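You operate a simulated robot arm through the tools that you are given. There is no shell and no other tool. Be economical: measure what you need, move in short steps, check, and stop when the job is done.

Carry out the task below with a simulated robot arm. There is one attempt and no reset: what you move stays moved.

## Task
Join chain piece No 53 to the piece on the button plate, narrow ends together.
Fine: push them together, press the flat red button once for the link, then the big yellow button once for its keeper.

It is judged by the outcome, as a careful person would: the job done as asked, and still so three seconds after it is handed in. It fails if anything else is knocked over, pushed out of place, dropped, spilled or broken.

## Robot
A 6-joint arm with a two-finger parallel gripper, fixed in place. Base frame: the origin is at the foot of the arm, x ahead of it, y to its left, z up; the work surface is at about z = 908. Readings come in mm, rad, newtons and seconds.
With the tool pointing down near the work surface it reaches from about 140 to 840 mm from the base axis. Its first joint turns from -2.897 to 2.897 rad. Payload 3.91 kg.
Tool frame: the origin (TCP) lies between the finger pads and is the grasp point; the fingertips stand 30 mm ahead of it; z points along the fingers, y is the line along which they close. Largest opening 110 mm; finger width 20, thickness 10; the body of the gripper, 48 by 112 mm, starts 55 mm behind the TCP.
Orientation is that of the tool frame in the base frame, as a unit quaternion [x, y, z, w]. With the fingers straight down and closing along the base's y, the tool's x points along the base's -x, its y along +y and its z along -z.

## Interface
- The arm moves only by the tool step_arm. Its arguments are lists of equal length, an entry for each row: "travel": the shift along the tool's x, y, z in mm, a list of three; "delta_rot": the turn, a rotation vector about the tool's x, y, z in rad, a list of three; "gripper": the opening in per cent of the stroke, from 0 (shut) to 100 (fully open). In form: {"travel": [[x, y, z], ...], "delta_rot": [[wx, wy, wz], ...], "gripper": [gripper, ...]}. A call has 1 to 12 rows; each row shifts and turns the commanded pose from where the row before left it, along the tool's axes as they then stand. Each row takes 0.2 s and may step no farther than 50 mm and 0.15 rad from the row before; otherwise, or with a gripper value out of range, the whole call is refused. A pose out of reach is approached as far as the arm can. The call stops where the force on the tool passes 90 N (or 10 N more than at its start, if that is more) or the arm is blocked; 0.2 s more then pass. Each finger travels about 108 mm/s and halts on what it meets, pressing with about 27 N; the grip force reading is that of the motor and also rises with nothing between the fingers. The clock runs only during rows and for 0.2 s after the last one: add rows that do not move to give the fingers time. The reply holds the time, the measured pose of the TCP, the force on the tool along the base axes, the opening and the grip force, in the units named above and with some noise, with the torque about the TCP (base axes, N m) and any sound that the robot's microphone picked up.
- Cameras (640 x 400 px; columns grow to the right, rows downward): "scene" is fixed at [396.6, -501.1, 1663.2]; the picture's right is [0.90, 0.43, 0.00], its down [0.40, -0.84, -0.37] and it looks along [-0.16, 0.33, -0.93] (base axes); focal length 245 px, centre (320, 200). "wrist" rides on the gripper at [77, 7, -115] in the tool frame; the picture's right is [-0.09, 1.00, 0.00], its down [-0.80, -0.07, -0.59] and it looks along [-0.59, -0.05, 0.80] (tool axes); focal length 270 px, centre (320, 200). There is no depth. A picture from a camera that has moved, and an enlarged one, comes with that camera's place and axes in the base frame and with its lens. The place of the scene camera against the robot may be out by one fixed shift of up to 25 mm in any direction.
- capture(camera): a new picture of that camera. It takes no simulated time.
- raise_lower(by): slides the trunk up (or, below 0, down) by that many mm; the arm rides with it, the base frame stays. It gives what a move gives, with no picture.
- close_up(camera, box): a new picture of the part [left, top, right, bottom] of that camera's present view, enlarged. It takes no simulated time.
- job_done(): hands the job in; it is judged then, once.

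Work in short steps. Places have to be worked out from the pictures, the camera data and where the tool is seen: move nearer, look again, correct. Check each grasp and each placing, and mend what went wrong. You have 120 turns and 76 pictures in all, those below and enlarged ones among them. Open the gripper and draw the arm clear of the work before you hand the job in, unless the task says otherwise; then end with one line.

The tools are called by a JSON object that holds its "api" and its "payload". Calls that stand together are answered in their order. step_arm: Moves the arm, as the interface text tells. Its arguments: {"type":"object","properties":{"travel":{"type":"array"},"delta_rot":{"type":"array"},"gripper":{"type":"array"}},"required":["travel","delta_rot","gripper"]} The other tools are called the same way: raise_lower (by) slides the trunk up or down; capture (camera) takes a picture; close_up (camera, box) takes an enlarged picture of a part of a camera's view; job_done () hands the job in.

At the start:

```text
clock: 0.0
tool_pos: [131.9, -333.9, 1324.0]
tcp_rot: [0.0, 1.0, 0.0, -0.001]
force: [-0.6, -1.3, 0.0]
moment: [0.02, 0.01, -0.01]
finger_gap: 110.1
gripper_force: 0.0
trunk travel left (down, up): [-475.0, 65.0]
```

scene: 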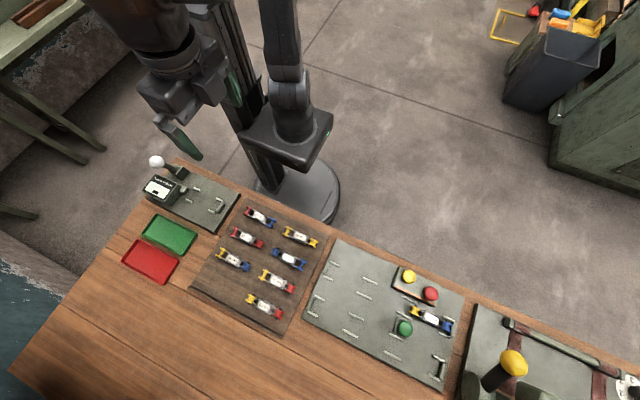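
wrist: 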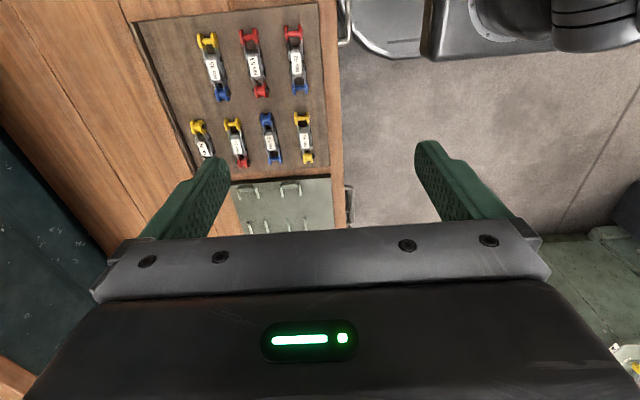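

I'll enlarge the scene view to read the piece numbers and understand the button plate.

{"api": "close_up", "payload": {"camera": "scene", "box": [190, 190, 330, 330]}}

{"api": "close_up", "payload": {"camera": "scene", "box": [300, 230, 480, 390]}}

{"api": "close_up", "payload": {"camera": "wrist", "box": [130, 10, 350, 240]}}

```text
2.86 times, centred on (260, 260) of scene
camera zoom: at [396.6, -501.1, 1663.2], right [0.9, 0.43, 0.0], down [0.4, -0.84, -0.37], along [-0.16, 0.33, -0.93], focal length 701 px, centre (491, 29)
```

zoom: 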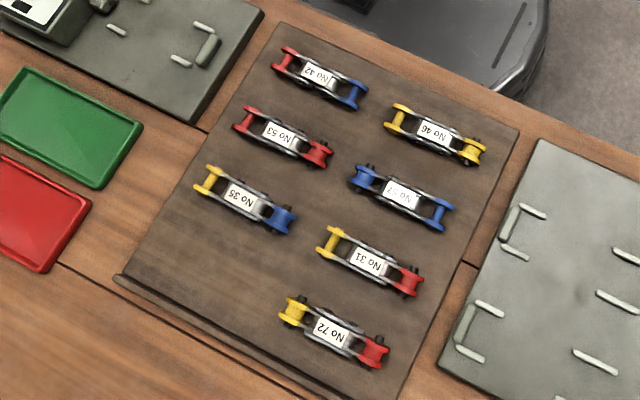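

```text
2.50 times, centred on (390, 310) of scene
camera zoom: at [396.6, -501.1, 1663.2], right [0.9, 0.43, 0.0], down [0.4, -0.84, -0.37], along [-0.16, 0.33, -0.93], focal length 613 px, centre (145, -75)
```

zoom: 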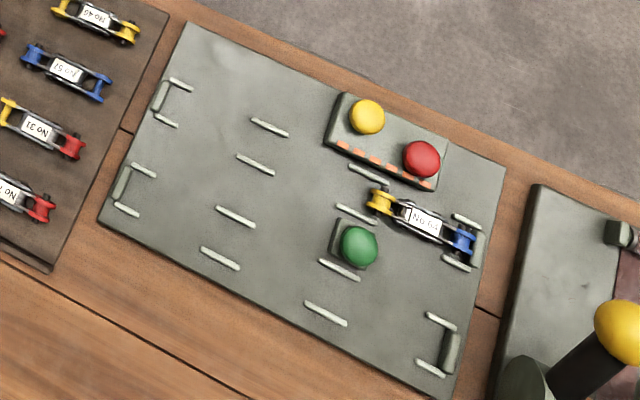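

```text
1.74 times, centred on (240, 125) of wrist
camera zoom: at [52.6, -325.5, 1439.1], right [0.09, 1.0, 0.0], down [0.8, -0.07, 0.59], along [0.59, -0.05, -0.8], focal length 470 px, centre (459, 330)
```

zoom: 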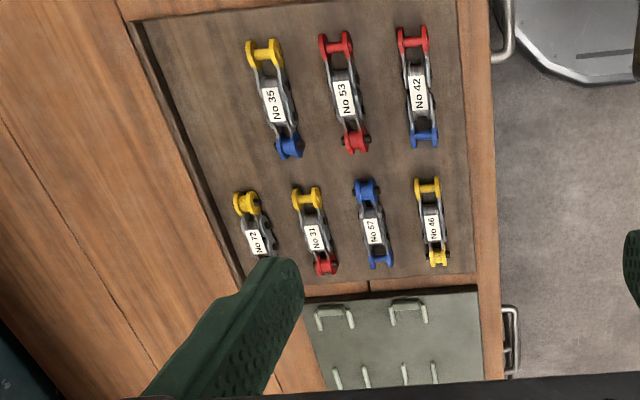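

No 53 appears to lie along x at about (132,-448). I'll move so the wrist camera views it closer up.

{"api": "step_arm", "payload": {"travel": [[22.4, -13.2, 34.8], [22.4, -13.2, 34.8], [22.4, -13.2, 34.8], [22.4, -13.2, 34.8], [22.4, -13.2, 34.8]], "delta_rot": [[0, 0, 0], [0, 0, 0], [0, 0, 0], [0, 0, 0], [0, 0, 0]], "gripper": [100, 100, 100, 100, 100]}}

{"api": "capture", "payload": {"camera": "wrist"}}

```text
clock: 1.2
tool_pos: [17.2, -404.0, 1148.0]
tcp_rot: [0.0, 1.0, 0.0, 0.0]
force: [0.0, 0.0, 0.3]
moment: [0.0, 0.0, -0.01]
finger_gap: 109.9
gripper_force: 0.0
trunk travel left (down, up): [-475.0, 65.0]
```

```text
70 pictures are left
camera wrist: at [-61.1, -398.0, 1263.3], right [0.09, 1.0, 0.0], down [0.8, -0.07, 0.59], along [0.59, -0.05, -0.8], focal length 270 px, centre (320, 200)
```

wrist: 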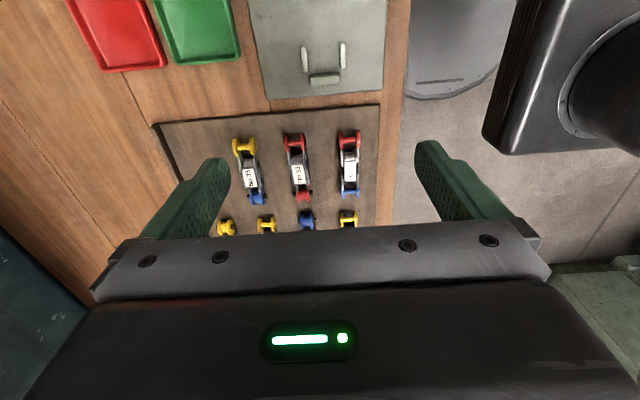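

{"api": "close_up", "payload": {"camera": "wrist", "box": [220, 120, 380, 220]}}

{"api": "close_up", "payload": {"camera": "scene", "box": [380, 260, 470, 350]}}

```text
4.00 times, centred on (300, 170) of wrist
camera zoom: at [-61.1, -398.0, 1263.3], right [0.09, 1.0, 0.0], down [0.8, -0.07, 0.59], along [0.59, -0.05, -0.8], focal length 1081 px, centre (400, 320)
```

zoom: 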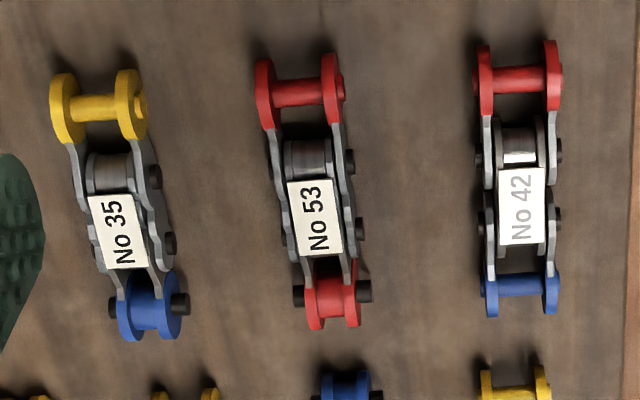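

```text
4.44 times, centred on (425, 305) of scene
camera zoom: at [396.6, -501.1, 1663.2], right [0.9, 0.43, 0.0], down [0.4, -0.84, -0.37], along [-0.16, 0.33, -0.93], focal length 1090 px, centre (-147, -267)
```

zoom: 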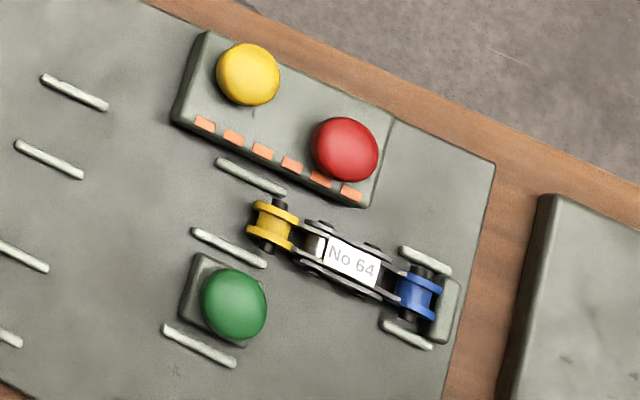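

No 53's narrow (pinned) end faces +x; now I look at the button plate from the wrist camera.

{"api": "step_arm", "payload": {"travel": [[-46, 0, 0], [-46, 0, 0], [-46, 0, 0], [-46, 0, 0], [-46, 0, 0], [-46, 0, 0], [-46, 0, 0], [-46, 0, 0], [-46, 0, 0]], "delta_rot": [[0, 0, 0], [0, 0, 0], [0, 0, 0], [0, 0, 0], [0, 0, 0], [0, 0, 0], [0, 0, 0], [0, 0, 0], [0, 0, 0]], "gripper": [100, 100, 100, 100, 100, 100, 100, 100, 100]}}

{"api": "capture", "payload": {"camera": "wrist"}}

```text
clock: 3.2
tool_pos: [429.8, -399.7, 1149.7]
tcp_rot: [0.0, 1.0, 0.0, -0.001]
force: [-1.3, 0.6, 0.4]
moment: [-0.01, 0.02, -0.02]
finger_gap: 109.9
gripper_force: 0.1
trunk travel left (down, up): [-475.0, 65.0]
```

```text
67 pictures are left
camera wrist: at [352.0, -391.4, 1264.4], right [0.09, 1.0, 0.0], down [0.8, -0.07, 0.59], along [0.59, -0.05, -0.8], focal length 270 px, centre (320, 200)
```

wrist: 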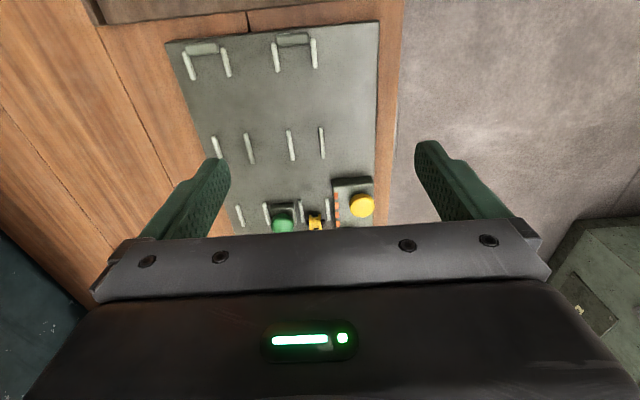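

The gripper hides the buttons; I move further +x.

{"api": "step_arm", "payload": {"travel": [[-42, 0, 0], [-42, 0, 0], [-42, 0, 0], [-42, 0, 0]], "delta_rot": [[0, 0, 0], [0, 0, 0], [0, 0, 0], [0, 0, 0]], "gripper": [100, 100, 100, 100]}}

{"api": "close_up", "payload": {"camera": "wrist", "box": [200, 30, 440, 230]}}

```text
clock: 4.2
tool_pos: [599.9, -399.1, 1149.7]
tcp_rot: [0.0, 1.0, 0.0, -0.002]
force: [0.0, -1.0, -0.1]
moment: [0.01, 0.01, -0.02]
finger_gap: 109.9
gripper_force: 0.1
trunk travel left (down, up): [-475.0, 65.0]
```

```text
2.00 times, centred on (320, 130) of wrist
camera zoom: at [522.5, -391.5, 1264.7], right [0.09, 1.0, 0.0], down [0.8, -0.07, 0.59], along [0.59, -0.05, -0.8], focal length 541 px, centre (320, 340)
```

zoom: 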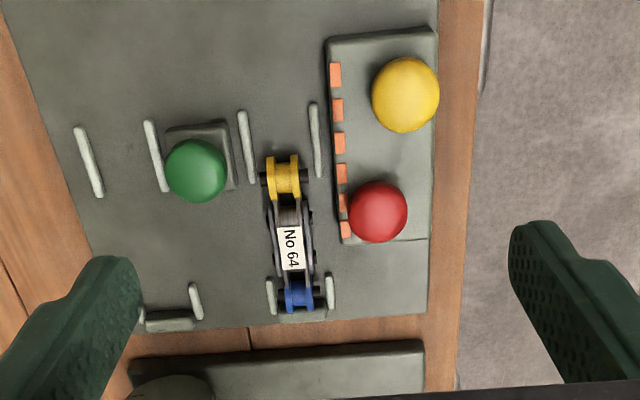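

Geometry from views: 64's narrow axle at ≈(639,-424), rails 44 mm apart, 53 centred ≈(134,-446) along x. I return above No 53 with the gripper half open and descend partway.

{"api": "step_arm", "payload": {"travel": [[46.6, -4.7, 0], [46.6, -4.7, 0], [46.6, -4.7, 0], [46.6, -4.7, 0], [46.6, -4.7, 0], [46.6, -4.7, 0], [46.6, -4.7, 0], [46.6, -4.7, 0], [46.6, -4.7, 0], [46.6, -4.7, 0]], "delta_rot": [[0, 0, 0], [0, 0, 0], [0, 0, 0], [0, 0, 0], [0, 0, 0], [0, 0, 0], [0, 0, 0], [0, 0, 0], [0, 0, 0], [0, 0, 0]], "gripper": [55, 55, 55, 55, 55, 55, 55, 55, 55, 55]}}

{"api": "step_arm", "payload": {"travel": [[0, 0, 35], [0, 0, 35], [0, 0, 35], [0, 0, 25], [0, 0, 0]], "delta_rot": [[0, 0, 0], [0, 0, 0], [0, 0, 0], [0, 0, 0], [0, 0, 0]], "gripper": [55, 55, 55, 55, 55]}}

{"api": "capture", "payload": {"camera": "wrist"}}

{"api": "close_up", "payload": {"camera": "scene", "box": [190, 180, 330, 330]}}

```text
clock: 6.4
tool_pos: [134.8, -444.7, 1153.0]
tcp_rot: [0.0, 1.0, 0.0, 0.0]
force: [0.1, 0.2, -0.5]
moment: [-0.01, 0.03, 0.01]
finger_gap: 60.5
gripper_force: 0.0
trunk travel left (down, up): [-475.0, 65.0]
```

```text
clock: 7.6
tool_pos: [135.9, -445.4, 1018.9]
tcp_rot: [0.0, 1.0, 0.0, 0.0]
force: [0.6, 0.0, 0.9]
moment: [-0.02, -0.02, 0.0]
finger_gap: 60.5
gripper_force: 0.0
trunk travel left (down, up): [-475.0, 65.0]
```

```text
65 pictures are left
camera wrist: at [58.2, -437.4, 1135.2], right [0.09, 1.0, 0.0], down [0.8, -0.07, 0.59], along [0.59, -0.05, -0.8], focal length 270 px, centre (320, 200)
```

wrist: 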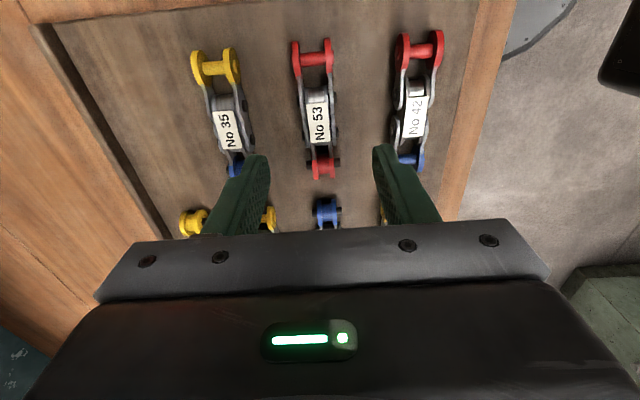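

```text
2.67 times, centred on (260, 255) of scene
camera zoom: at [396.6, -501.1, 1663.2], right [0.9, 0.43, 0.0], down [0.4, -0.84, -0.37], along [-0.16, 0.33, -0.93], focal length 654 px, centre (480, 53)
```

zoom: 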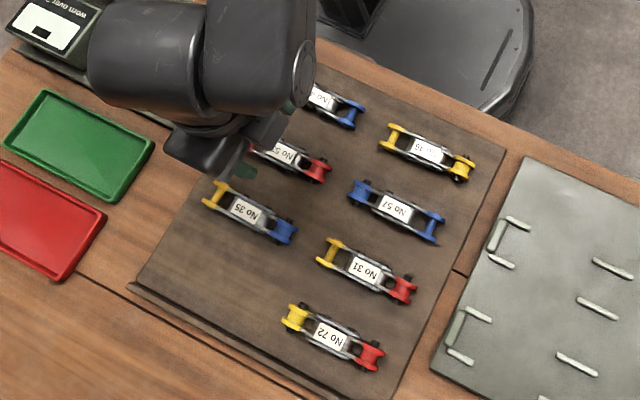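

Piece is centred at (133,-445) right under the TCP and aligned with x. I descend to TCP z≈955.

{"api": "step_arm", "payload": {"travel": [[1, 0, 30], [1, 0, 20], [0, 0, 13], [0, 0, 0]], "delta_rot": [[0, 0, 0], [0, 0, 0], [0, 0, 0], [0, 0, 0]], "gripper": [55, 55, 55, 55]}}

{"api": "close_up", "payload": {"camera": "wrist", "box": [180, 0, 460, 240]}}

```text
clock: 8.6
tool_pos: [133.9, -448.2, 956.7]
tcp_rot: [0.001, 1.0, 0.0, 0.0]
force: [0.2, 0.5, -0.2]
moment: [0.02, 0.02, -0.01]
finger_gap: 60.8
gripper_force: 0.0
trunk travel left (down, up): [-475.0, 65.0]
```

```text
1.67 times, centred on (320, 120) of wrist
camera zoom: at [55.4, -439.2, 1072.2], right [0.09, 1.0, 0.0], down [0.8, -0.07, 0.59], along [0.59, -0.05, -0.8], focal length 450 px, centre (320, 333)
```

zoom: 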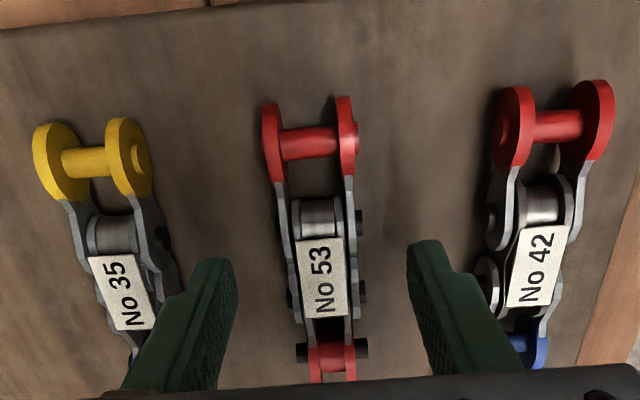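

Fingers straddle the piece; I lower ~5 mm more watching force, then close.

{"api": "step_arm", "payload": {"travel": [[0, 1, 2], [0, 0, 3], [0, 0, 0]], "delta_rot": [[0, 0, 0], [0, 0, 0], [0, 0, 0]], "gripper": [55, 55, 55]}}

{"api": "step_arm", "payload": {"travel": [[0, 0, 0], [0, 0, 0], [0, 0, 0], [0, 0, 0]], "delta_rot": [[0, 0, 0], [0, 0, 0], [0, 0, 0], [0, 0, 0]], "gripper": [30, 15, 10, 10]}}

{"api": "close_up", "payload": {"camera": "wrist", "box": [180, 0, 460, 240]}}

```text
clock: 9.4
tool_pos: [133.2, -445.2, 952.5]
tcp_rot: [0.0, 1.0, 0.0, 0.0]
force: [0.5, -0.1, -0.4]
moment: [0.03, 0.01, 0.02]
finger_gap: 60.5
gripper_force: 0.0
trunk travel left (down, up): [-475.0, 65.0]
```

```text
clock: 10.4
tool_pos: [132.9, -446.3, 952.8]
tcp_rot: [0.0, 1.0, 0.0, 0.001]
force: [-0.1, -1.0, 1.2]
moment: [0.06, -0.02, 0.06]
finger_gap: 29.6
gripper_force: 27.1
trunk travel left (down, up): [-475.0, 65.0]
```

```text
1.67 times, centred on (320, 120) of wrist
camera zoom: at [54.8, -438.1, 1067.3], right [0.09, 1.0, 0.0], down [0.8, -0.07, 0.59], along [0.59, -0.05, -0.8], focal length 450 px, centre (320, 333)
```

zoom: 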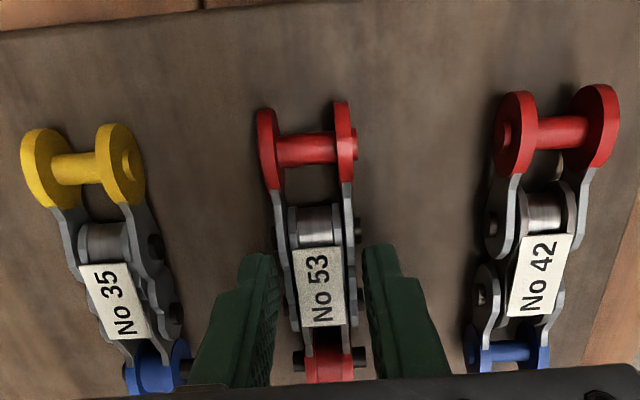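

Gripped at 29.6 mm. I lift straight up and check.

{"api": "step_arm", "payload": {"travel": [[0, 0, -10], [0, 0, -20], [0, 0, -35], [0, 0, -35]], "delta_rot": [[0, 0, 0], [0, 0, 0], [0, 0, 0], [0, 0, 0]], "gripper": [10, 10, 10, 10]}}

{"api": "capture", "payload": {"camera": "wrist"}}

```text
clock: 11.4
tool_pos: [130.6, -445.9, 1053.3]
tcp_rot: [0.0, 1.0, 0.001, 0.0]
force: [-0.1, -1.0, -1.1]
moment: [-0.02, -0.01, 0.01]
finger_gap: 29.7
gripper_force: 27.2
trunk travel left (down, up): [-475.0, 65.0]
```

```text
61 pictures are left
camera wrist: at [53.7, -437.9, 1169.1], right [0.09, 1.0, 0.0], down [0.8, -0.07, 0.59], along [0.59, -0.05, -0.8], focal length 270 px, centre (320, 200)
```

wrist: 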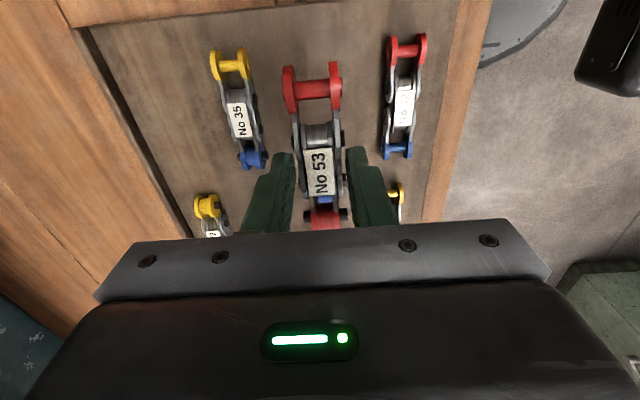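

Held firmly. I carry it over the track to about x=550, y=-424 at the same height and look.

{"api": "step_arm", "payload": {"travel": [[-35, 1.8, 0], [-35, 1.8, 0], [-35, 1.8, 0], [-35, 1.8, 0], [-35, 1.8, 0], [-35, 1.8, 0], [-35, 1.8, 0], [-35, 1.8, 0], [-35, 1.8, 0], [-35, 1.8, 0], [-35, 1.8, 0], [-34, 1.7, 0]], "delta_rot": [[0, 0, 0], [0, 0, 0], [0, 0, 0], [0, 0, 0], [0, 0, 0], [0, 0, 0], [0, 0, 0], [0, 0, 0], [0, 0, 0], [0, 0, 0], [0, 0, 0], [0, 0, 0]], "gripper": [10, 10, 10, 10, 10, 10, 10, 10, 10, 10, 10, 10]}}

{"api": "capture", "payload": {"camera": "wrist"}}

{"api": "close_up", "payload": {"camera": "scene", "box": [300, 230, 480, 390]}}

```text
clock: 14.0
tool_pos: [552.1, -424.4, 1053.2]
tcp_rot: [0.0, 1.0, 0.001, -0.001]
force: [0.2, 0.4, -1.8]
moment: [0.02, 0.0, -0.03]
finger_gap: 29.6
gripper_force: 26.7
trunk travel left (down, up): [-475.0, 65.0]
```

```text
60 pictures are left
camera wrist: at [474.3, -417.0, 1168.1], right [0.09, 1.0, 0.0], down [0.8, -0.07, 0.59], along [0.59, -0.05, -0.81], focal length 270 px, centre (320, 200)
```

wrist: 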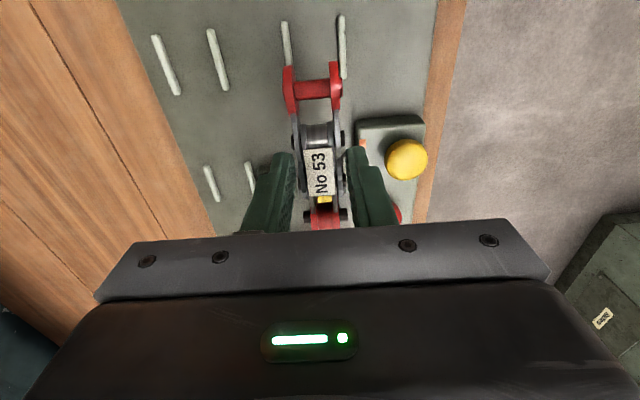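

```text
2.50 times, centred on (390, 310) of scene
camera zoom: at [396.6, -501.1, 1663.2], right [0.9, 0.43, 0.0], down [0.4, -0.84, -0.37], along [-0.16, 0.33, -0.93], focal length 613 px, centre (145, -75)
```

zoom: 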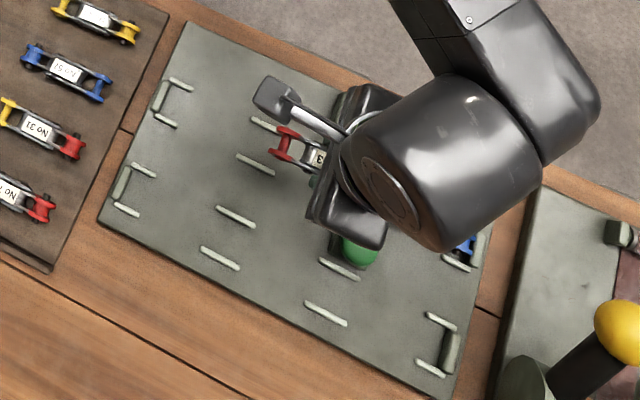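

Rails' centre ≈ -425, piece centred; button tops (~968) will clear the gripper body. I descend to just above the plate.

{"api": "step_arm", "payload": {"travel": [[0, -1, 30], [0, 0, 30], [0, 0, 20], [0, 0, 10], [0, 0, 0]], "delta_rot": [[0, 0, 0], [0, 0, 0], [0, 0, 0], [0, 0, 0], [0, 0, 0]], "gripper": [10, 10, 10, 10, 10]}}

{"api": "close_up", "payload": {"camera": "wrist", "box": [180, 0, 460, 240]}}

```text
clock: 15.2
tool_pos: [552.1, -425.2, 964.3]
tcp_rot: [0.0, 1.0, -0.002, 0.003]
force: [4.0, -4.1, 18.5]
moment: [-0.05, 0.39, 0.06]
finger_gap: 29.4
gripper_force: 27.2
trunk travel left (down, up): [-475.0, 65.0]
```

```text
1.67 times, centred on (320, 120) of wrist
camera zoom: at [473.2, -416.0, 1078.7], right [0.09, 1.0, 0.0], down [0.8, -0.07, 0.6], along [0.6, -0.06, -0.8], focal length 450 px, centre (320, 333)
```

zoom: 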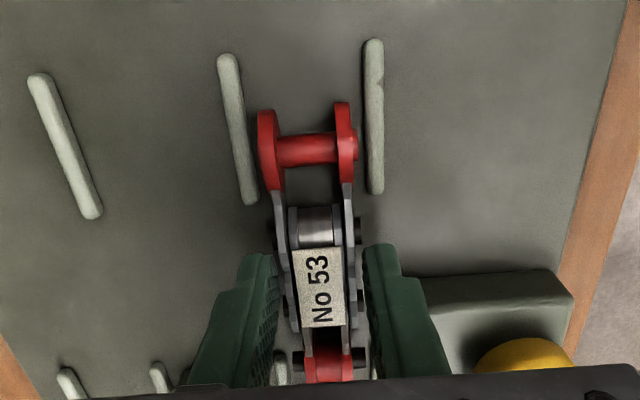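

The piece touches the plate (18 N up). I open a little so it settles flat, then regrip.

{"api": "step_arm", "payload": {"travel": [[0, 0, -1], [0, 0, 0], [0, 0, 0], [0, 0, 0], [0, 0, 0], [0, 0, 0], [0, 0, 0]], "delta_rot": [[0, 0, 0], [0, 0, 0], [0, 0, 0], [0, 0, 0], [0, 0, 0], [0, 0, 0], [0, 0, 0]], "gripper": [10, 32, 32, 32, 10, 10, 10]}}

{"api": "close_up", "payload": {"camera": "wrist", "box": [180, 0, 460, 240]}}

```text
clock: 16.8
tool_pos: [551.7, -424.0, 963.6]
tcp_rot: [0.0, 1.0, -0.001, 0.0]
force: [0.7, 0.0, 0.3]
moment: [0.03, -0.03, -0.05]
finger_gap: 29.5
gripper_force: 27.0
trunk travel left (down, up): [-475.0, 65.0]
```

```text
1.67 times, centred on (320, 120) of wrist
camera zoom: at [474.1, -416.5, 1077.7], right [0.09, 1.0, 0.0], down [0.8, -0.07, 0.59], along [0.59, -0.05, -0.8], focal length 450 px, centre (320, 333)
```

zoom: 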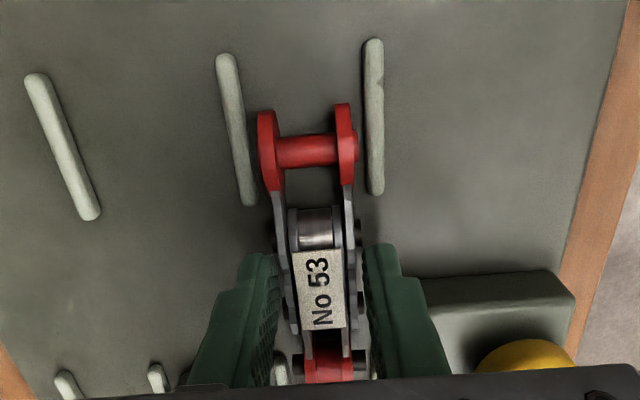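

Settled and regripped with no load. Now slide +x towards No 64 in small steps.

{"api": "step_arm", "payload": {"travel": [[-4, 0, 0], [-4, 0, 0], [-4, 0, 0], [-3, 0, 0], [0, 0, 0]], "delta_rot": [[0, 0, 0], [0, 0, 0], [0, 0, 0], [0, 0, 0], [0, 0, 0]], "gripper": [10, 10, 10, 10, 10]}}

{"api": "close_up", "payload": {"camera": "scene", "box": [340, 240, 480, 360]}}

```text
clock: 18.0
tool_pos: [566.3, -423.2, 962.5]
tcp_rot: [0.0, 1.0, 0.0, 0.0]
force: [0.5, -0.4, 0.0]
moment: [-0.02, 0.06, 0.0]
finger_gap: 29.6
gripper_force: 26.2
trunk travel left (down, up): [-475.0, 65.0]
```

```text
3.33 times, centred on (410, 300) of scene
camera zoom: at [396.6, -501.1, 1663.2], right [0.9, 0.43, 0.0], down [0.4, -0.84, -0.37], along [-0.16, 0.33, -0.93], focal length 817 px, centre (20, -133)
```

zoom: 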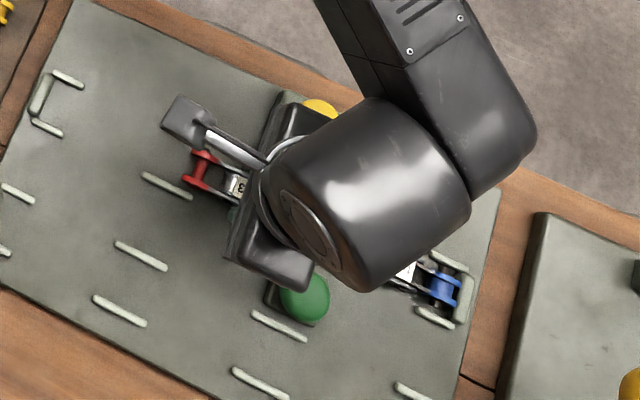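

No contact yet; continuing in 1.5 mm steps.

{"api": "step_arm", "payload": {"travel": [[-1.5, 0, 0], [-1.5, 0, 0], [-1.5, 0, 0], [0, 0, 0]], "delta_rot": [[0, 0, 0], [0, 0, 0], [0, 0, 0], [0, 0, 0]], "gripper": [10, 10, 10, 10]}}

{"api": "step_arm", "payload": {"travel": [[-1.5, 0, 0], [-1.5, 0, 0], [0, 0, 0]], "delta_rot": [[0, 0, 0], [0, 0, 0], [0, 0, 0]], "gripper": [10, 10, 10]}}

```text
clock: 19.0
tool_pos: [570.4, -424.6, 962.2]
tcp_rot: [0.0, 1.0, 0.0, 0.0]
force: [-3.7, 1.3, -0.4]
moment: [0.07, 0.2, 0.02]
finger_gap: 29.6
gripper_force: 27.3
trunk travel left (down, up): [-475.0, 65.0]
```

```text
clock: 19.8
tool_pos: [571.6, -425.8, 963.5]
tcp_rot: [0.001, 1.0, 0.001, -0.001]
force: [-21.9, 3.5, -1.7]
moment: [0.09, 0.7, 0.13]
finger_gap: 29.9
gripper_force: 26.7
trunk travel left (down, up): [-475.0, 65.0]
```

Contact at x≈571 with 22 N push: ends are together. I open slightly and draw straight up.

{"api": "step_arm", "payload": {"travel": [[0.8, 0, 0], [0, 0, 0], [0, 0, 0], [0, 0, 0]], "delta_rot": [[0, 0, 0], [0, 0, 0], [0, 0, 0], [0, 0, 0]], "gripper": [10, 36, 36, 36]}}

{"api": "step_arm", "payload": {"travel": [[0, 0, -10], [0, 0, -30], [0, 0, -40], [0, 0, -40], [0, 0, -40], [0, 0, -20]], "delta_rot": [[0, 0, 0], [0, 0, 0], [0, 0, 0], [0, 0, 0], [0, 0, 0], [0, 0, 0]], "gripper": [36, 36, 36, 36, 36, 36]}}

{"api": "close_up", "payload": {"camera": "wrist", "box": [200, 30, 440, 230]}}

{"api": "close_up", "payload": {"camera": "scene", "box": [360, 240, 480, 360]}}

```text
clock: 20.8
tool_pos: [574.1, -425.0, 962.3]
tcp_rot: [-0.001, 1.0, 0.0, 0.0]
force: [0.1, 0.1, -0.1]
moment: [-0.01, 0.01, 0.02]
finger_gap: 39.7
gripper_force: 0.1
trunk travel left (down, up): [-475.0, 65.0]
```

```text
clock: 22.2
tool_pos: [572.8, -423.5, 1142.9]
tcp_rot: [0.001, 1.0, 0.0, 0.0]
force: [0.1, 0.6, -0.3]
moment: [0.0, 0.0, -0.02]
finger_gap: 39.7
gripper_force: 0.0
trunk travel left (down, up): [-475.0, 65.0]
```

```text
2.00 times, centred on (320, 130) of wrist
camera zoom: at [495.2, -414.9, 1257.2], right [0.09, 1.0, 0.0], down [0.8, -0.07, 0.59], along [0.59, -0.05, -0.8], focal length 541 px, centre (320, 340)
```

zoom: 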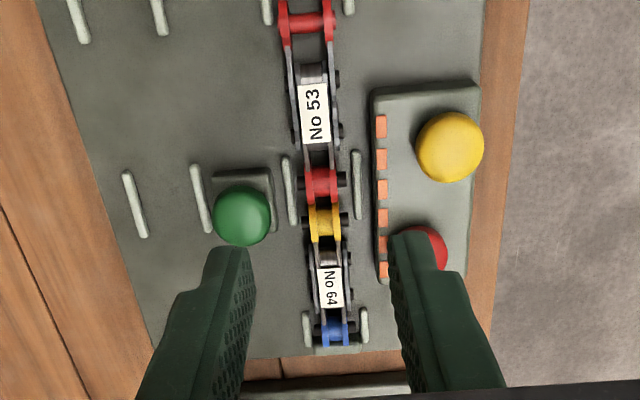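

```text
3.33 times, centred on (420, 300) of scene
camera zoom: at [396.6, -501.1, 1663.2], right [0.9, 0.43, 0.0], down [0.4, -0.84, -0.37], along [-0.16, 0.33, -0.93], focal length 817 px, centre (-13, -133)
```

zoom: 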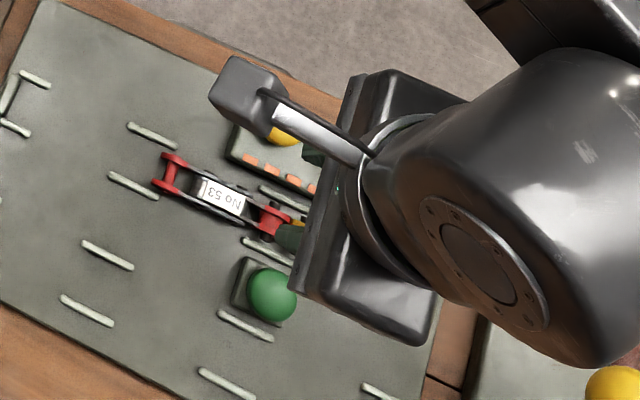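

The narrow ends meet cleanly in line. I close the gripper and move towards the red button for a second bearing on it.

{"api": "step_arm", "payload": {"travel": [[-16, 19, 20], [-16, 19, 20], [-15, 19, 23], [0, 0, 0]], "delta_rot": [[0, 0, 0], [0, 0, 0], [0, 0, 0], [0, 0, 0]], "gripper": [0, 0, 0, 0]}}

{"api": "close_up", "payload": {"camera": "wrist", "box": [200, 30, 440, 230]}}

```text
clock: 23.2
tool_pos: [618.8, -367.9, 1080.2]
tcp_rot: [-0.001, 1.0, -0.001, 0.001]
force: [0.2, 0.6, -0.8]
moment: [0.0, -0.01, 0.01]
finger_gap: 0.0
gripper_force: 26.5
trunk travel left (down, up): [-475.0, 65.0]
```

```text
2.00 times, centred on (320, 130) of wrist
camera zoom: at [541.9, -359.2, 1194.5], right [0.09, 1.0, 0.0], down [0.8, -0.07, 0.59], along [0.59, -0.05, -0.8], focal length 541 px, centre (320, 340)
```

zoom: 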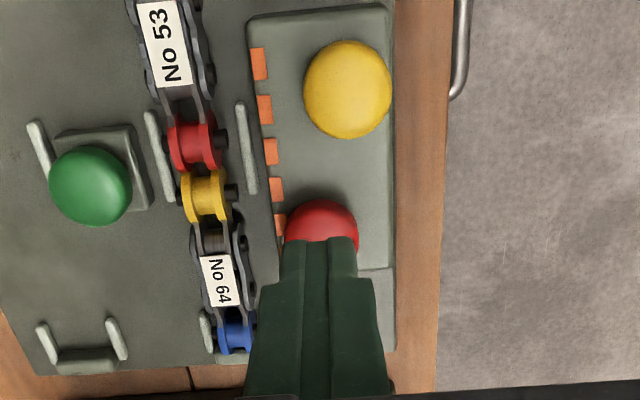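

Triangulation puts the red button at (653.5,-367.7), top ≈ 962–968. I position above it and descend to just above.

{"api": "step_arm", "payload": {"travel": [[-17.5, 0, 0], [-17.5, 0, 20], [0, 0, 30], [0, 0, 20], [0, 0, 0]], "delta_rot": [[0, 0, 0], [0, 0, 0], [0, 0, 0], [0, 0, 0], [0, 0, 0]], "gripper": [0, 0, 0, 0, 0]}}

{"api": "close_up", "payload": {"camera": "wrist", "box": [200, 30, 440, 230]}}

```text
clock: 24.4
tool_pos: [653.6, -366.0, 1008.7]
tcp_rot: [0.0, 1.0, 0.0, 0.0]
force: [0.3, -0.1, -0.4]
moment: [-0.02, 0.0, 0.0]
finger_gap: 0.0
gripper_force: 26.4
trunk travel left (down, up): [-475.0, 65.0]
```

```text
2.00 times, centred on (320, 130) of wrist
camera zoom: at [575.9, -358.5, 1124.2], right [0.09, 1.0, 0.0], down [0.8, -0.07, 0.59], along [0.59, -0.05, -0.8], focal length 541 px, centre (320, 340)
```

zoom: 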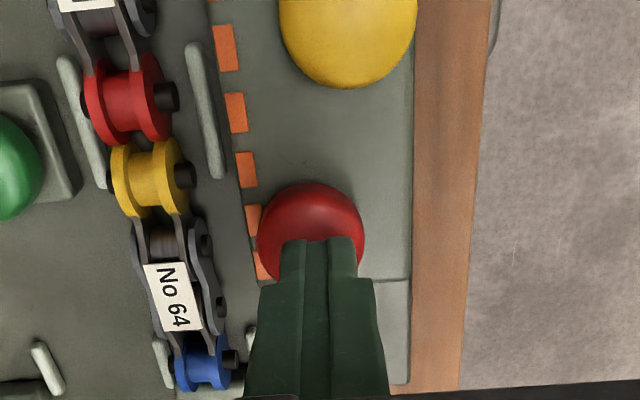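

Fingertips are over the red button. I press down in small increments, watching force and sound.

{"api": "step_arm", "payload": {"travel": [[0, -1.5, 3], [0, 0, 3], [0, 0, 3], [0, 0, 2]], "delta_rot": [[0, 0, 0], [0, 0, 0], [0, 0, 0], [0, 0, 0]], "gripper": [0, 0, 0, 0]}}

```text
clock: 25.4
tool_pos: [655.0, -369.0, 998.1]
tcp_rot: [0.0, 1.0, 0.0, 0.0]
force: [-1.3, 0.4, -0.1]
moment: [-0.02, -0.02, 0.01]
finger_gap: 0.1
gripper_force: 27.4
trunk travel left (down, up): [-475.0, 65.0]
```

No contact yet; further down in 1.5 mm rows.

{"api": "step_arm", "payload": {"travel": [[0, 0, 1.5], [0, 0, 1.5], [0, 0, 1.5], [0, 0, 1]], "delta_rot": [[0, 0, 0], [0, 0, 0], [0, 0, 0], [0, 0, 0]], "gripper": [0, 0, 0, 0]}}

```text
clock: 26.4
tool_pos: [655.2, -369.5, 992.3]
tcp_rot: [0.0, 1.0, 0.0, 0.0]
force: [-0.4, 1.4, 4.1]
moment: [0.01, 0.03, 0.02]
finger_gap: 0.1
gripper_force: 27.1
trunk travel left (down, up): [-475.0, 65.0]
```

Contact begins (4 N). Pressing on.

{"api": "step_arm", "payload": {"travel": [[0, 0, 1], [0, 0, 1], [0, 0, 1]], "delta_rot": [[0, 0, 0], [0, 0, 0], [0, 0, 0]], "gripper": [0, 0, 0]}}

```text
clock: 27.2
tool_pos: [655.0, -369.2, 990.1]
tcp_rot: [0.0, 1.0, -0.001, 0.001]
force: [1.3, 0.2, 5.4]
moment: [0.02, -0.03, -0.03]
finger_gap: 0.0
gripper_force: 27.1
trunk travel left (down, up): [-475.0, 65.0]
```

{"api": "step_arm", "payload": {"travel": [[0, 0, 1], [0, 0, 1], [0, 0, 1]], "delta_rot": [[0, 0, 0], [0, 0, 0], [0, 0, 0]], "gripper": [0, 0, 0]}}

```text
clock: 28.0
tool_pos: [655.2, -369.1, 987.2]
tcp_rot: [0.0, 1.0, -0.001, 0.0]
force: [3.9, -2.0, 6.5]
moment: [-0.06, -0.04, 0.04]
finger_gap: 0.0
gripper_force: 27.4
trunk travel left (down, up): [-475.0, 65.0]
```

The spring force is rising slowly; no click yet. Continuing.

{"api": "step_arm", "payload": {"travel": [[0, 0, 1], [0, 0, 1], [0, 0, 1]], "delta_rot": [[0, 0, 0], [0, 0, 0], [0, 0, 0]], "gripper": [0, 0, 0]}}

{"api": "close_up", "payload": {"camera": "wrist", "box": [200, 30, 440, 230]}}

```text
clock: 28.8
tool_pos: [655.8, -368.2, 985.7]
tcp_rot: [0.0, 1.0, 0.0, 0.0]
force: [0.8, -1.9, 7.5]
moment: [-0.05, -0.09, -0.02]
finger_gap: 0.0
gripper_force: 26.3
trunk travel left (down, up): [-475.0, 65.0]
heard: click
```

```text
2.00 times, centred on (320, 130) of wrist
camera zoom: at [576.6, -361.1, 1100.7], right [0.09, 1.0, 0.0], down [0.8, -0.07, 0.59], along [0.59, -0.05, -0.8], focal length 541 px, centre (320, 340)
```

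zoom: 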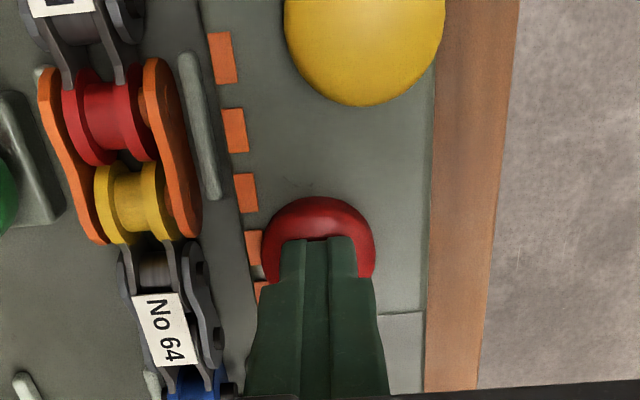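

Click: the orange link plates appeared on the joint. I retract upward and move over to the yellow button (≈589,-352).

{"api": "step_arm", "payload": {"travel": [[0, 0, -10], [0, 0, -25], [0, 0, -25], [22, 5, 0], [22, 5, 0], [22, 6, 0], [0, 0, 0]], "delta_rot": [[0, 0, 0], [0, 0, 0], [0, 0, 0], [0, 0, 0], [0, 0, 0], [0, 0, 0], [0, 0, 0]], "gripper": [0, 0, 0, 0, 0, 0, 0]}}

{"api": "close_up", "payload": {"camera": "wrist", "box": [200, 30, 440, 230]}}

{"api": "close_up", "payload": {"camera": "scene", "box": [360, 240, 480, 360]}}

```text
clock: 30.4
tool_pos: [590.2, -352.7, 1042.6]
tcp_rot: [0.0, 1.0, -0.001, 0.0]
force: [0.9, -0.7, -0.4]
moment: [0.01, -0.01, 0.01]
finger_gap: 0.0
gripper_force: 26.6
trunk travel left (down, up): [-475.0, 65.0]
```

```text
2.00 times, centred on (320, 130) of wrist
camera zoom: at [511.6, -344.8, 1158.5], right [0.09, 1.0, 0.0], down [0.8, -0.07, 0.59], along [0.59, -0.05, -0.8], focal length 541 px, centre (320, 340)
```

zoom: 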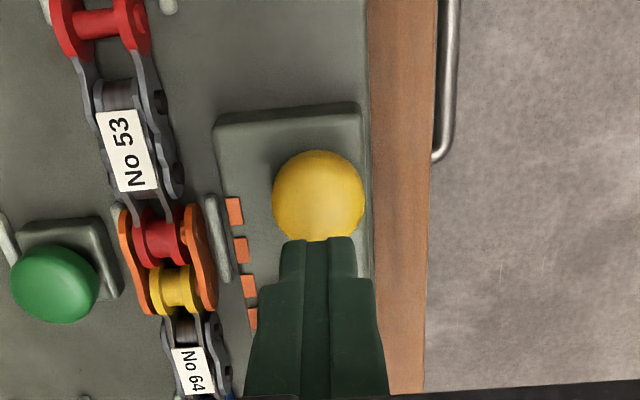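

```text
3.33 times, centred on (420, 300) of scene
camera zoom: at [396.6, -501.1, 1663.2], right [0.9, 0.43, 0.0], down [0.4, -0.84, -0.37], along [-0.16, 0.33, -0.93], focal length 817 px, centre (-13, -133)
```

zoom: 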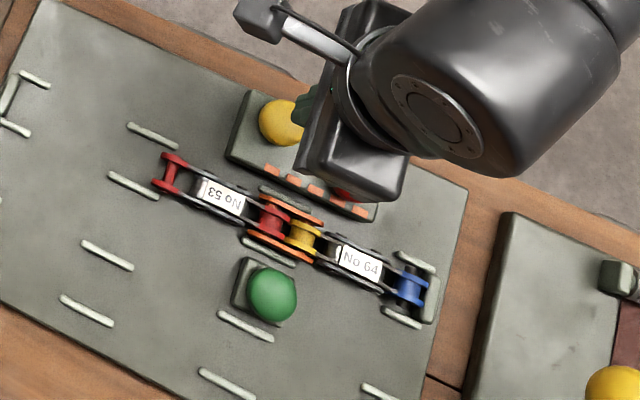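

Tip is centred over yellow. Descending to just above it.

{"api": "step_arm", "payload": {"travel": [[0, 0, 15], [0, 0, 15], [0, 0, 5], [0, 0, 3], [0, 0, 0]], "delta_rot": [[0, 0, 0], [0, 0, 0], [0, 0, 0], [0, 0, 0], [0, 0, 0]], "gripper": [0, 0, 0, 0, 0]}}

{"api": "step_arm", "payload": {"travel": [[0, 0, 1.5], [0, 0, 1.5], [0, 0, 1]], "delta_rot": [[0, 0, 0], [0, 0, 0], [0, 0, 0]], "gripper": [0, 0, 0]}}

```text
clock: 31.6
tool_pos: [590.7, -354.0, 1006.6]
tcp_rot: [-0.001, 1.0, 0.0, -0.001]
force: [0.0, 0.1, -0.4]
moment: [0.01, 0.01, 0.01]
finger_gap: 0.0
gripper_force: 26.9
trunk travel left (down, up): [-475.0, 65.0]
```

```text
clock: 32.4
tool_pos: [589.2, -355.0, 1002.3]
tcp_rot: [0.0, 1.0, 0.0, 0.0]
force: [-0.4, 0.6, -0.2]
moment: [0.04, -0.01, 0.01]
finger_gap: 0.0
gripper_force: 27.0
trunk travel left (down, up): [-475.0, 65.0]
```

{"api": "step_arm", "payload": {"travel": [[0, 1, 1.5], [0, 0, 1.5], [0, 0, 1]], "delta_rot": [[0, 0, 0], [0, 0, 0], [0, 0, 0]], "gripper": [0, 0, 0]}}

```text
clock: 33.2
tool_pos: [588.3, -353.1, 997.1]
tcp_rot: [0.0, 1.0, 0.0, 0.0]
force: [0.4, 0.4, 0.2]
moment: [0.03, -0.02, 0.0]
finger_gap: 0.0
gripper_force: 27.2
trunk travel left (down, up): [-475.0, 65.0]
```

Still free; continuing down in millimetre rows.

{"api": "step_arm", "payload": {"travel": [[0, 0, 1], [0, 0, 1], [0, 0, 1], [0, 0, 1]], "delta_rot": [[0, 0, 0], [0, 0, 0], [0, 0, 0], [0, 0, 0]], "gripper": [0, 0, 0, 0]}}

```text
clock: 34.2
tool_pos: [589.7, -353.2, 994.4]
tcp_rot: [0.0, 1.0, 0.0, 0.0]
force: [1.3, 0.9, 2.7]
moment: [0.01, -0.03, -0.01]
finger_gap: 0.0
gripper_force: 26.7
trunk travel left (down, up): [-475.0, 65.0]
```

Contact (≈3 N). Pressing on until the click.

{"api": "step_arm", "payload": {"travel": [[0, 0, 1], [0, 0, 1], [0, 0, 1], [0, 0, 1]], "delta_rot": [[0, 0, 0], [0, 0, 0], [0, 0, 0], [0, 0, 0]], "gripper": [0, 0, 0, 0]}}

```text
clock: 35.2
tool_pos: [589.1, -353.8, 989.8]
tcp_rot: [0.0, 1.0, 0.0, -0.001]
force: [-1.8, 2.5, 4.6]
moment: [0.06, 0.04, -0.01]
finger_gap: 0.0
gripper_force: 27.5
trunk travel left (down, up): [-475.0, 65.0]
```

No click yet; a little more.

{"api": "step_arm", "payload": {"travel": [[0, 0, 1], [0, 0, 1], [0, 0, 1]], "delta_rot": [[0, 0, 0], [0, 0, 0], [0, 0, 0]], "gripper": [0, 0, 0]}}

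```text
clock: 36.0
tool_pos: [589.9, -353.9, 988.3]
tcp_rot: [0.001, 1.0, 0.0, 0.001]
force: [1.4, 0.8, 5.9]
moment: [0.05, -0.04, 0.01]
finger_gap: 0.2
gripper_force: 26.6
trunk travel left (down, up): [-475.0, 65.0]
```

Still pressing down; no click yet.

{"api": "step_arm", "payload": {"travel": [[0, 0, 1], [0, 0, 1], [0, 0, 1]], "delta_rot": [[0, 0, 0], [0, 0, 0], [0, 0, 0]], "gripper": [0, 0, 0]}}

```text
clock: 36.8
tool_pos: [589.8, -354.4, 983.5]
tcp_rot: [0.0, 1.0, -0.001, 0.001]
force: [3.3, -0.9, 7.3]
moment: [0.01, -0.07, 0.0]
finger_gap: 0.0
gripper_force: 26.7
trunk travel left (down, up): [-475.0, 65.0]
heard: click
```

Click heard. I retract up and away to −x, then view the result.

{"api": "step_arm", "payload": {"travel": [[0, 0, -10], [0, 0, -30], [0, 0, -40], [0, 0, -40], [0, 0, -40], [30, 0, -20], [40, 0, 0], [0, 0, 0]], "delta_rot": [[0, 0, 0], [0, 0, 0], [0, 0, 0], [0, 0, 0], [0, 0, 0], [0, 0, 0], [0, 0, 0], [0, 0, 0]], "gripper": [0, 0, 0, 0, 0, 30, 60, 60]}}

{"api": "close_up", "payload": {"camera": "wrist", "box": [200, 90, 400, 240]}}

{"api": "close_up", "payload": {"camera": "scene", "box": [375, 270, 465, 350]}}

```text
clock: 38.6
tool_pos: [522.4, -348.6, 1161.3]
tcp_rot: [0.0, 1.0, 0.0, 0.0]
force: [0.0, 0.5, -0.1]
moment: [0.04, -0.01, -0.04]
finger_gap: 65.8
gripper_force: 0.0
trunk travel left (down, up): [-475.0, 65.0]
```

```text
2.67 times, centred on (300, 165) of wrist
camera zoom: at [442.7, -341.2, 1276.7], right [0.09, 1.0, 0.0], down [0.8, -0.07, 0.59], along [0.59, -0.05, -0.8], focal length 721 px, centre (373, 293)
```

zoom: 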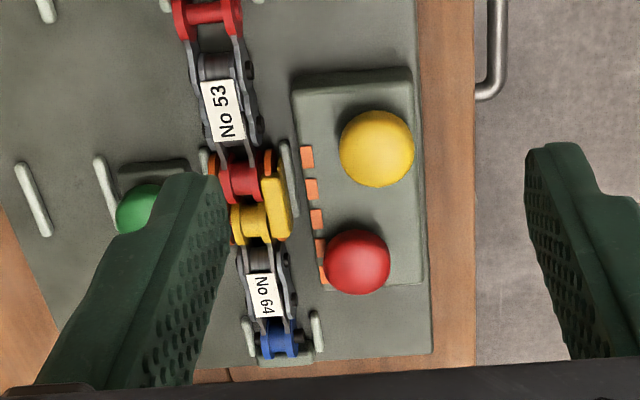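

```text
5.00 times, centred on (420, 310) of scene
camera zoom: at [396.6, -501.1, 1663.2], right [0.9, 0.43, 0.0], down [0.4, -0.84, -0.37], along [-0.16, 0.33, -0.93], focal length 1226 px, centre (-180, -350)
```

zoom: 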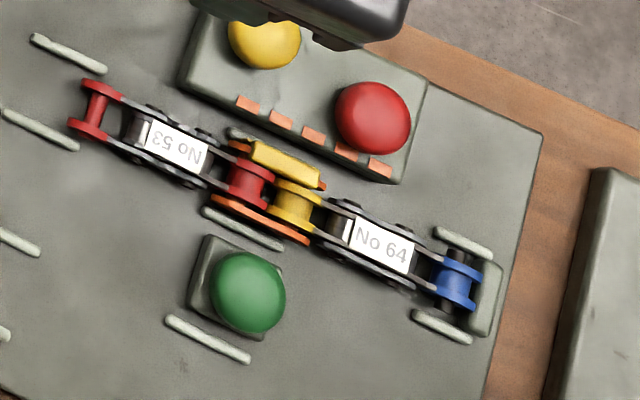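

The link and the yellow keeper are on the joint, the pieces are in line, and nothing else has moved. The gripper is open and clear, so I'm handing in.

{"api": "job_done", "payload": {}}

```text
The job is handed in.
```

I joined chain piece No 53 to No 64 on the button plate, narrow ends together. One press of the red button fitted the link, and one press of the yellow button fitted its keeper.
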